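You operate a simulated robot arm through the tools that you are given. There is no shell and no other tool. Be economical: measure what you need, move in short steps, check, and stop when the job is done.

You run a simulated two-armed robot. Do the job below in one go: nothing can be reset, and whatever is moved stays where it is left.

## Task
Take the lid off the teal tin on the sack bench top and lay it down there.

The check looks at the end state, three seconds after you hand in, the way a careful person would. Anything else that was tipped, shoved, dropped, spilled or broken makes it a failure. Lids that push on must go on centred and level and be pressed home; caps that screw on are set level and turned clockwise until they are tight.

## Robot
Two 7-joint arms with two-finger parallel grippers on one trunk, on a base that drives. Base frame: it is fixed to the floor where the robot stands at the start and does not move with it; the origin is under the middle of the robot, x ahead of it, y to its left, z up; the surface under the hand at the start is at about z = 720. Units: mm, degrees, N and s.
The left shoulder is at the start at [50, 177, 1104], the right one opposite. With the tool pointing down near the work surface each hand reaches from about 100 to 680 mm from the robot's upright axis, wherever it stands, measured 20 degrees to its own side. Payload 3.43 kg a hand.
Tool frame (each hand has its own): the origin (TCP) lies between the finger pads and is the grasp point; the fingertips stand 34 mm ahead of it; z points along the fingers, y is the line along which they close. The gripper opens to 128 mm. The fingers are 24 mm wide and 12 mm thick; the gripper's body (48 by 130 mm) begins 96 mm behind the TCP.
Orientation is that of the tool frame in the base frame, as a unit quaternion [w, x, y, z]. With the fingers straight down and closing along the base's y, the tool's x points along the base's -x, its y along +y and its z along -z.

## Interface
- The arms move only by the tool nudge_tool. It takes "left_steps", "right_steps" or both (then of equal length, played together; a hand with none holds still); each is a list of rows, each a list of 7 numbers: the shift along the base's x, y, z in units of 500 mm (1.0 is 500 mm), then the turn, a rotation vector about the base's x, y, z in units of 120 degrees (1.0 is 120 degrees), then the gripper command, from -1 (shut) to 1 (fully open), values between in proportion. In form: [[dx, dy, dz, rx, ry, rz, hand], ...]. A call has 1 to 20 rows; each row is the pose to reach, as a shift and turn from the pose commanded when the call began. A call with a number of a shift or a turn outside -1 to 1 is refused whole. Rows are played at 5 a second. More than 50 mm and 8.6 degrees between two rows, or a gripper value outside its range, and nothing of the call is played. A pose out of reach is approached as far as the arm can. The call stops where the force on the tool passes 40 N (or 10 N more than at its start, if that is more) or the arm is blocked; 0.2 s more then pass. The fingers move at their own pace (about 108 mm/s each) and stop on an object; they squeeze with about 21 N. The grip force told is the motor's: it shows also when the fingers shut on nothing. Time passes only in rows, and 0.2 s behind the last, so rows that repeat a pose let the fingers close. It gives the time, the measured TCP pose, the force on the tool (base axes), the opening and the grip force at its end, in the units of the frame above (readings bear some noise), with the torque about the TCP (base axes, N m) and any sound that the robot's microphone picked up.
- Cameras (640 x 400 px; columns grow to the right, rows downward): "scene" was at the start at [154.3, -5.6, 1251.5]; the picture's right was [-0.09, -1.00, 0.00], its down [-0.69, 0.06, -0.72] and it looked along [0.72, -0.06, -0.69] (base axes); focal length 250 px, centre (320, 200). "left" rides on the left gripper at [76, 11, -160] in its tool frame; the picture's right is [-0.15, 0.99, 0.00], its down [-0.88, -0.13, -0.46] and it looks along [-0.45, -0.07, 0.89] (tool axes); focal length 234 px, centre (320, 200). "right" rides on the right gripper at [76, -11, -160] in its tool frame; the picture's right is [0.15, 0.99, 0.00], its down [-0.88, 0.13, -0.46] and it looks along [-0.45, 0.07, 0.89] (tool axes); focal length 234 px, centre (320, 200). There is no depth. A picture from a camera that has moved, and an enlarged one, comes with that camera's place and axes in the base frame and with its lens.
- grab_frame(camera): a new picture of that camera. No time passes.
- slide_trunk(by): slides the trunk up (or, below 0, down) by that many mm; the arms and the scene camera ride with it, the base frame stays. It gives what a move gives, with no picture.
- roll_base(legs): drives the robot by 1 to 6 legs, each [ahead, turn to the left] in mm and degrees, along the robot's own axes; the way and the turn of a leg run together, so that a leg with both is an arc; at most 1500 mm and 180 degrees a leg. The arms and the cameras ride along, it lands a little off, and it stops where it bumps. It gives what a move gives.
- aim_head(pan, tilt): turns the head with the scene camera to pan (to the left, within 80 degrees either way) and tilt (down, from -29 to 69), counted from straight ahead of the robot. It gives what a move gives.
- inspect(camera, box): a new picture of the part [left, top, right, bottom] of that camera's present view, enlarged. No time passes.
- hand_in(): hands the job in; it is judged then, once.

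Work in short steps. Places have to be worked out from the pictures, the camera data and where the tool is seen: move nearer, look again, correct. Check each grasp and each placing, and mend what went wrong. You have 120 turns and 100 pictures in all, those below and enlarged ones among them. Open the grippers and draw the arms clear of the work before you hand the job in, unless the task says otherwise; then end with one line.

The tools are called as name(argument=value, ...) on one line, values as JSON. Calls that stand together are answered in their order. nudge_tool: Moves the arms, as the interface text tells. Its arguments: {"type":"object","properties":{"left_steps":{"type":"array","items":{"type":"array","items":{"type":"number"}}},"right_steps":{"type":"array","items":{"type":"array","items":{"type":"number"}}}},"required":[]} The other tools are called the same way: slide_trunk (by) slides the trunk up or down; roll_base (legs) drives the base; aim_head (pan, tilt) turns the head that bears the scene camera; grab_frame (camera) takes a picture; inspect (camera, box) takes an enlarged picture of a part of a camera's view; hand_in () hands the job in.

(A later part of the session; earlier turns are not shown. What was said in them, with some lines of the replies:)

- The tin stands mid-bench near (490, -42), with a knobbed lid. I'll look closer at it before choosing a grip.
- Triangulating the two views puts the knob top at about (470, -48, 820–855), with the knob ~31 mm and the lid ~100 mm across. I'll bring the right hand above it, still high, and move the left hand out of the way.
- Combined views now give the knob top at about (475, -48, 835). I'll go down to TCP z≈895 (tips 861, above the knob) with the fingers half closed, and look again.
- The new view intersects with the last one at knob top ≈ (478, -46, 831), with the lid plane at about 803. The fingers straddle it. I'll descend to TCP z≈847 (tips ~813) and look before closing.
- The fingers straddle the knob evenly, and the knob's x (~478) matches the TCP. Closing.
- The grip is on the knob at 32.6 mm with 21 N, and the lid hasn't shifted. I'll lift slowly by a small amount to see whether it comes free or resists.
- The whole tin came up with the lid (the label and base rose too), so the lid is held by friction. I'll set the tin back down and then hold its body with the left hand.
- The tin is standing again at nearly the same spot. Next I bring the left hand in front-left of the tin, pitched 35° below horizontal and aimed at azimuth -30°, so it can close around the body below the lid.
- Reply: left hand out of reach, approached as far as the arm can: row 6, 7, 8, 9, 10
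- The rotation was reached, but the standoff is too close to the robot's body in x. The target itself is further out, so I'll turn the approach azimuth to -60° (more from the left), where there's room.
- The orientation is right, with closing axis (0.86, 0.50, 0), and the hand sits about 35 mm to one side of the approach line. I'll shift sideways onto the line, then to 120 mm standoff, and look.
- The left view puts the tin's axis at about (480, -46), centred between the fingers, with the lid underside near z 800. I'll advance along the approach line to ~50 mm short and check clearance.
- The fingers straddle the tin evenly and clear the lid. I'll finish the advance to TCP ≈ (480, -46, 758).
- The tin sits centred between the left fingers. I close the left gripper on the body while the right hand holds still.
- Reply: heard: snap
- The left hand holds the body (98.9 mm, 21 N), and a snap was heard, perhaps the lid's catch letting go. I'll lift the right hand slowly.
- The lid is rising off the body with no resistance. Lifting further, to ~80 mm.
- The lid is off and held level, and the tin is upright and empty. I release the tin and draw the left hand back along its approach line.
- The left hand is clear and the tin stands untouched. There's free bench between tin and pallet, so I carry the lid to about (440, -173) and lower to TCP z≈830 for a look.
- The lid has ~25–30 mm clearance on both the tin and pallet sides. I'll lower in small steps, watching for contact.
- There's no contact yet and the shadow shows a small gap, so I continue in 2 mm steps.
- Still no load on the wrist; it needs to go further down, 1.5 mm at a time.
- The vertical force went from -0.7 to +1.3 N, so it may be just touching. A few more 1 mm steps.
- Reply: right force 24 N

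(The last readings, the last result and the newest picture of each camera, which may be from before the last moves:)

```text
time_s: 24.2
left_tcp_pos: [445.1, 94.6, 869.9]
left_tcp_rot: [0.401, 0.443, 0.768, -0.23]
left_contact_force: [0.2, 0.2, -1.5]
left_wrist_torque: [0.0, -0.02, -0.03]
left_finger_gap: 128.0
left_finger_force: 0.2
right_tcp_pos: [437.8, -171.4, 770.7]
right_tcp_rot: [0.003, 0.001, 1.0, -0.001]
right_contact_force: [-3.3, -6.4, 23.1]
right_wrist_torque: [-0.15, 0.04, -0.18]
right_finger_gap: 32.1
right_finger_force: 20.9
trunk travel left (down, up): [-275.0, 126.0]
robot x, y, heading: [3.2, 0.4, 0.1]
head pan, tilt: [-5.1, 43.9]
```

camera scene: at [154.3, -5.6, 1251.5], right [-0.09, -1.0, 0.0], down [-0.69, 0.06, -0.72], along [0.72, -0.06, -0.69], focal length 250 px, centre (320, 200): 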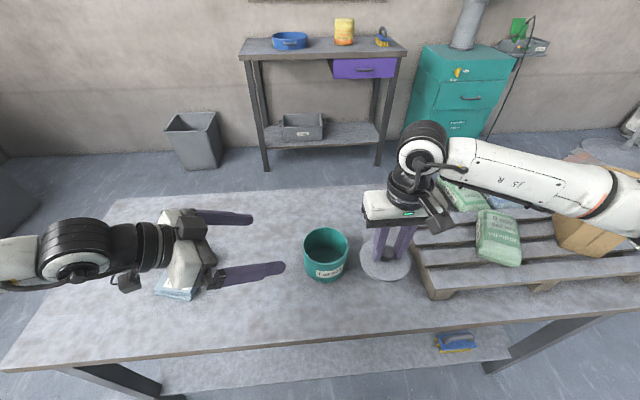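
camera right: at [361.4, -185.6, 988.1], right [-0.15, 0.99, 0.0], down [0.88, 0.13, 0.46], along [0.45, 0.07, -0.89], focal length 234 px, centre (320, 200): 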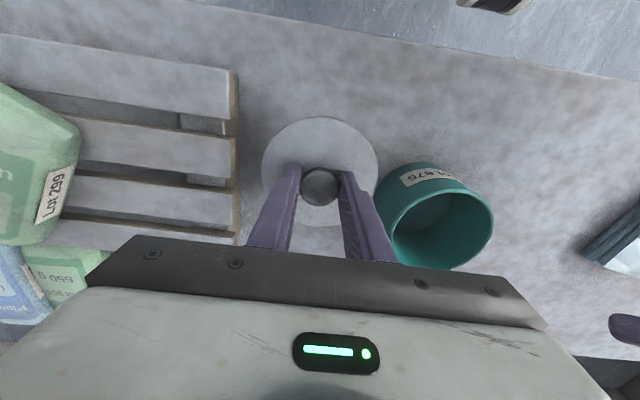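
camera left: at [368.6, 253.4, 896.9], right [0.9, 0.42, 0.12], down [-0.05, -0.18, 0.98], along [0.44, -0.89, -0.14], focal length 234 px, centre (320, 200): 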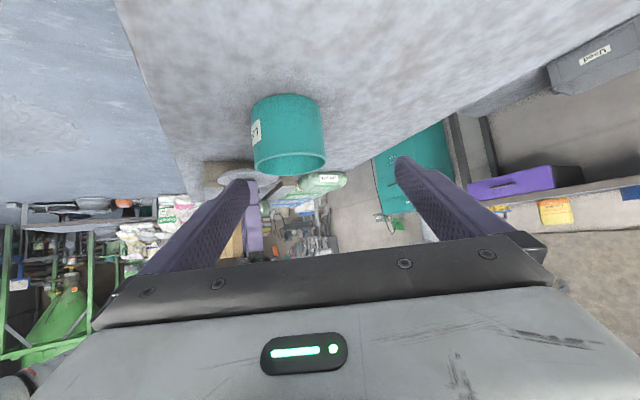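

A 23 N push shows the lid is on the bench. I ease up 2 mm, open the fingers, then lift away.

nudge_tool(right_steps=[[0, 0, 0.002, 0, 0, 0, -1], [0, 0, 0.004, 0, 0, 0, -1], [0, 0, 0.004, 0, 0, 0, -0.35], [0, 0, 0.004, 0, 0, 0, -0.1], [0, 0, 0.004, 0, 0, 0, 0], [0, 0, 0.004, 0, 0, 0, 0]])

inspect(camera="scene", box=[330, 210, 450, 300])

```text
time_s: 25.6
left_tcp_pos: [446.5, 95.3, 869.2]
left_tcp_rot: [0.4, 0.444, 0.768, -0.23]
left_contact_force: [-0.3, -0.5, -0.6]
left_wrist_torque: [-0.01, -0.04, -0.02]
left_finger_gap: 128.0
left_finger_force: 0.1
right_tcp_pos: [437.9, -171.7, 770.1]
right_tcp_rot: [0.001, 0.001, 1.0, 0.0]
right_contact_force: [0.2, 0.1, -0.7]
right_wrist_torque: [0.01, 0.02, -0.03]
right_finger_gap: 64.0
right_finger_force: 0.0
trunk travel left (down, up): [-275.0, 126.0]
robot x, y, heading: [-2.3, -2.4, -0.2]
head pan, tilt: [-5.1, 43.9]
```

```text
4.44 times, centred on (390, 255) of scene
camera zoom: at [154.3, -5.6, 1251.5], right [-0.09, -1.0, 0.0], down [-0.69, 0.06, -0.72], along [0.72, -0.06, -0.69], focal length 1111 px, centre (9, -44)
```

zoom: 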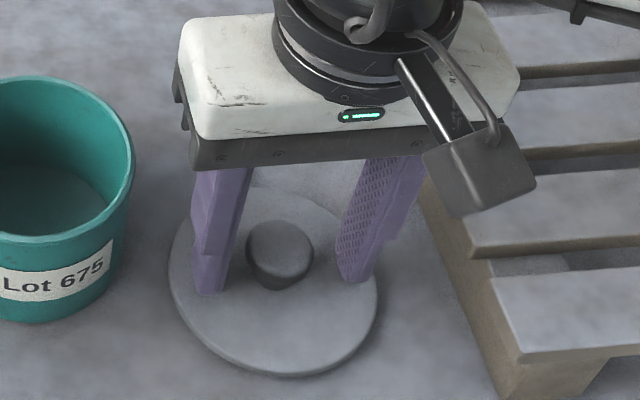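

The lid is released, flat, and the fingers are free of the knob. I raise the right hand straight up well clear, and move the left hand up and outward.

nudge_tool(right_steps=[[0, 0, 0.04, 0, 0, 0, 0], [0, 0, 0.12, 0, 0, 0, 0], [0, 0, 0.21, 0, 0, 0, 0], [0, 0, 0.3, 0, 0, 0, 0], [0, 0, 0.4, 0, 0, 0, 0], [0, 0, 0.4, 0, 0, 0, 0]], left_steps=[[0, 0, 0.04, 0, 0, 0, 1], [0, 0.04, 0.1, 0, 0, 0, 1], [0, 0.08, 0.16, 0, 0, 0, 1], [0, 0.12, 0.22, 0, 0, 0, 1], [0, 0.16, 0.26, 0, 0, 0, 1], [0, 0.16, 0.26, 0, 0, 0, 1]])

grab_frame(camera="scene")

grab_frame(camera="right")

```text
time_s: 27.0
left_tcp_pos: [422.0, 118.7, 985.4]
left_tcp_rot: [0.409, 0.427, 0.777, -0.215]
left_contact_force: [-0.2, 1.0, 0.1]
left_wrist_torque: [0.0, 0.01, 0.0]
left_finger_gap: 127.9
left_finger_force: 0.1
left hand out of reach, approached as far as the arm can: row 2, 3, 4, 5, 6
right_tcp_pos: [437.2, -173.1, 970.3]
right_tcp_rot: [0.0, 0.0, 1.0, 0.0]
right_contact_force: [-0.8, -0.8, -0.1]
right_wrist_torque: [0.0, 0.01, -0.03]
right_finger_gap: 64.3
right_finger_force: 0.2
trunk travel left (down, up): [-275.0, 126.0]
robot x, y, heading: [0.2, 2.8, 0.1]
head pan, tilt: [-5.1, 43.9]
```

```text
62 pictures are left
camera scene: at [153.6, -5.4, 1251.7], right [-0.09, -1.0, 0.0], down [-0.69, 0.06, -0.72], along [0.72, -0.06, -0.69], focal length 250 px, centre (320, 200)
```

scene: 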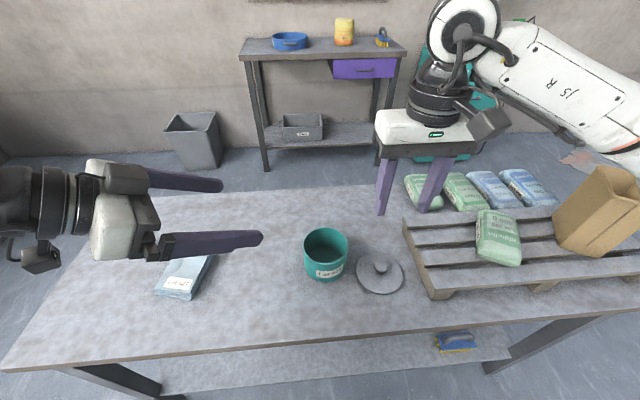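

```text
61 pictures are left
camera right: at [362.3, -184.9, 1128.9], right [-0.15, 0.99, 0.0], down [0.88, 0.13, 0.46], along [0.45, 0.07, -0.89], focal length 234 px, centre (320, 200)
```

right: 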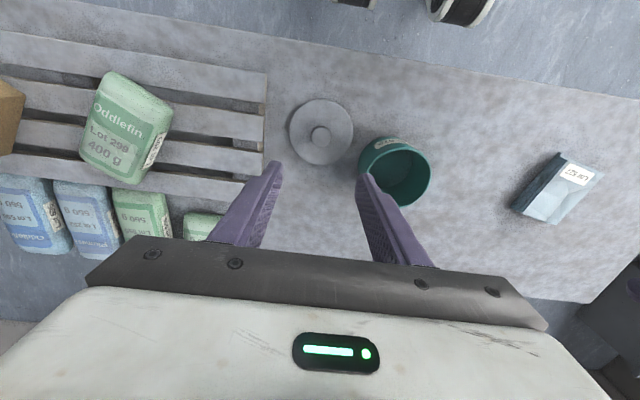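

The lid lies flat on the bench beside the upright tin. The packet, sacks and pallet are where they were, and both hands are open and clear, so I'm handing in.

hand_in()

```text
The job is handed in.
```

The lid is off the teal tin and lying flat beside it on the bench top, with the tin upright and nothing else disturbed; I heard one snap as the left hand gripped the tin, and the pictures afterwards show no damage.
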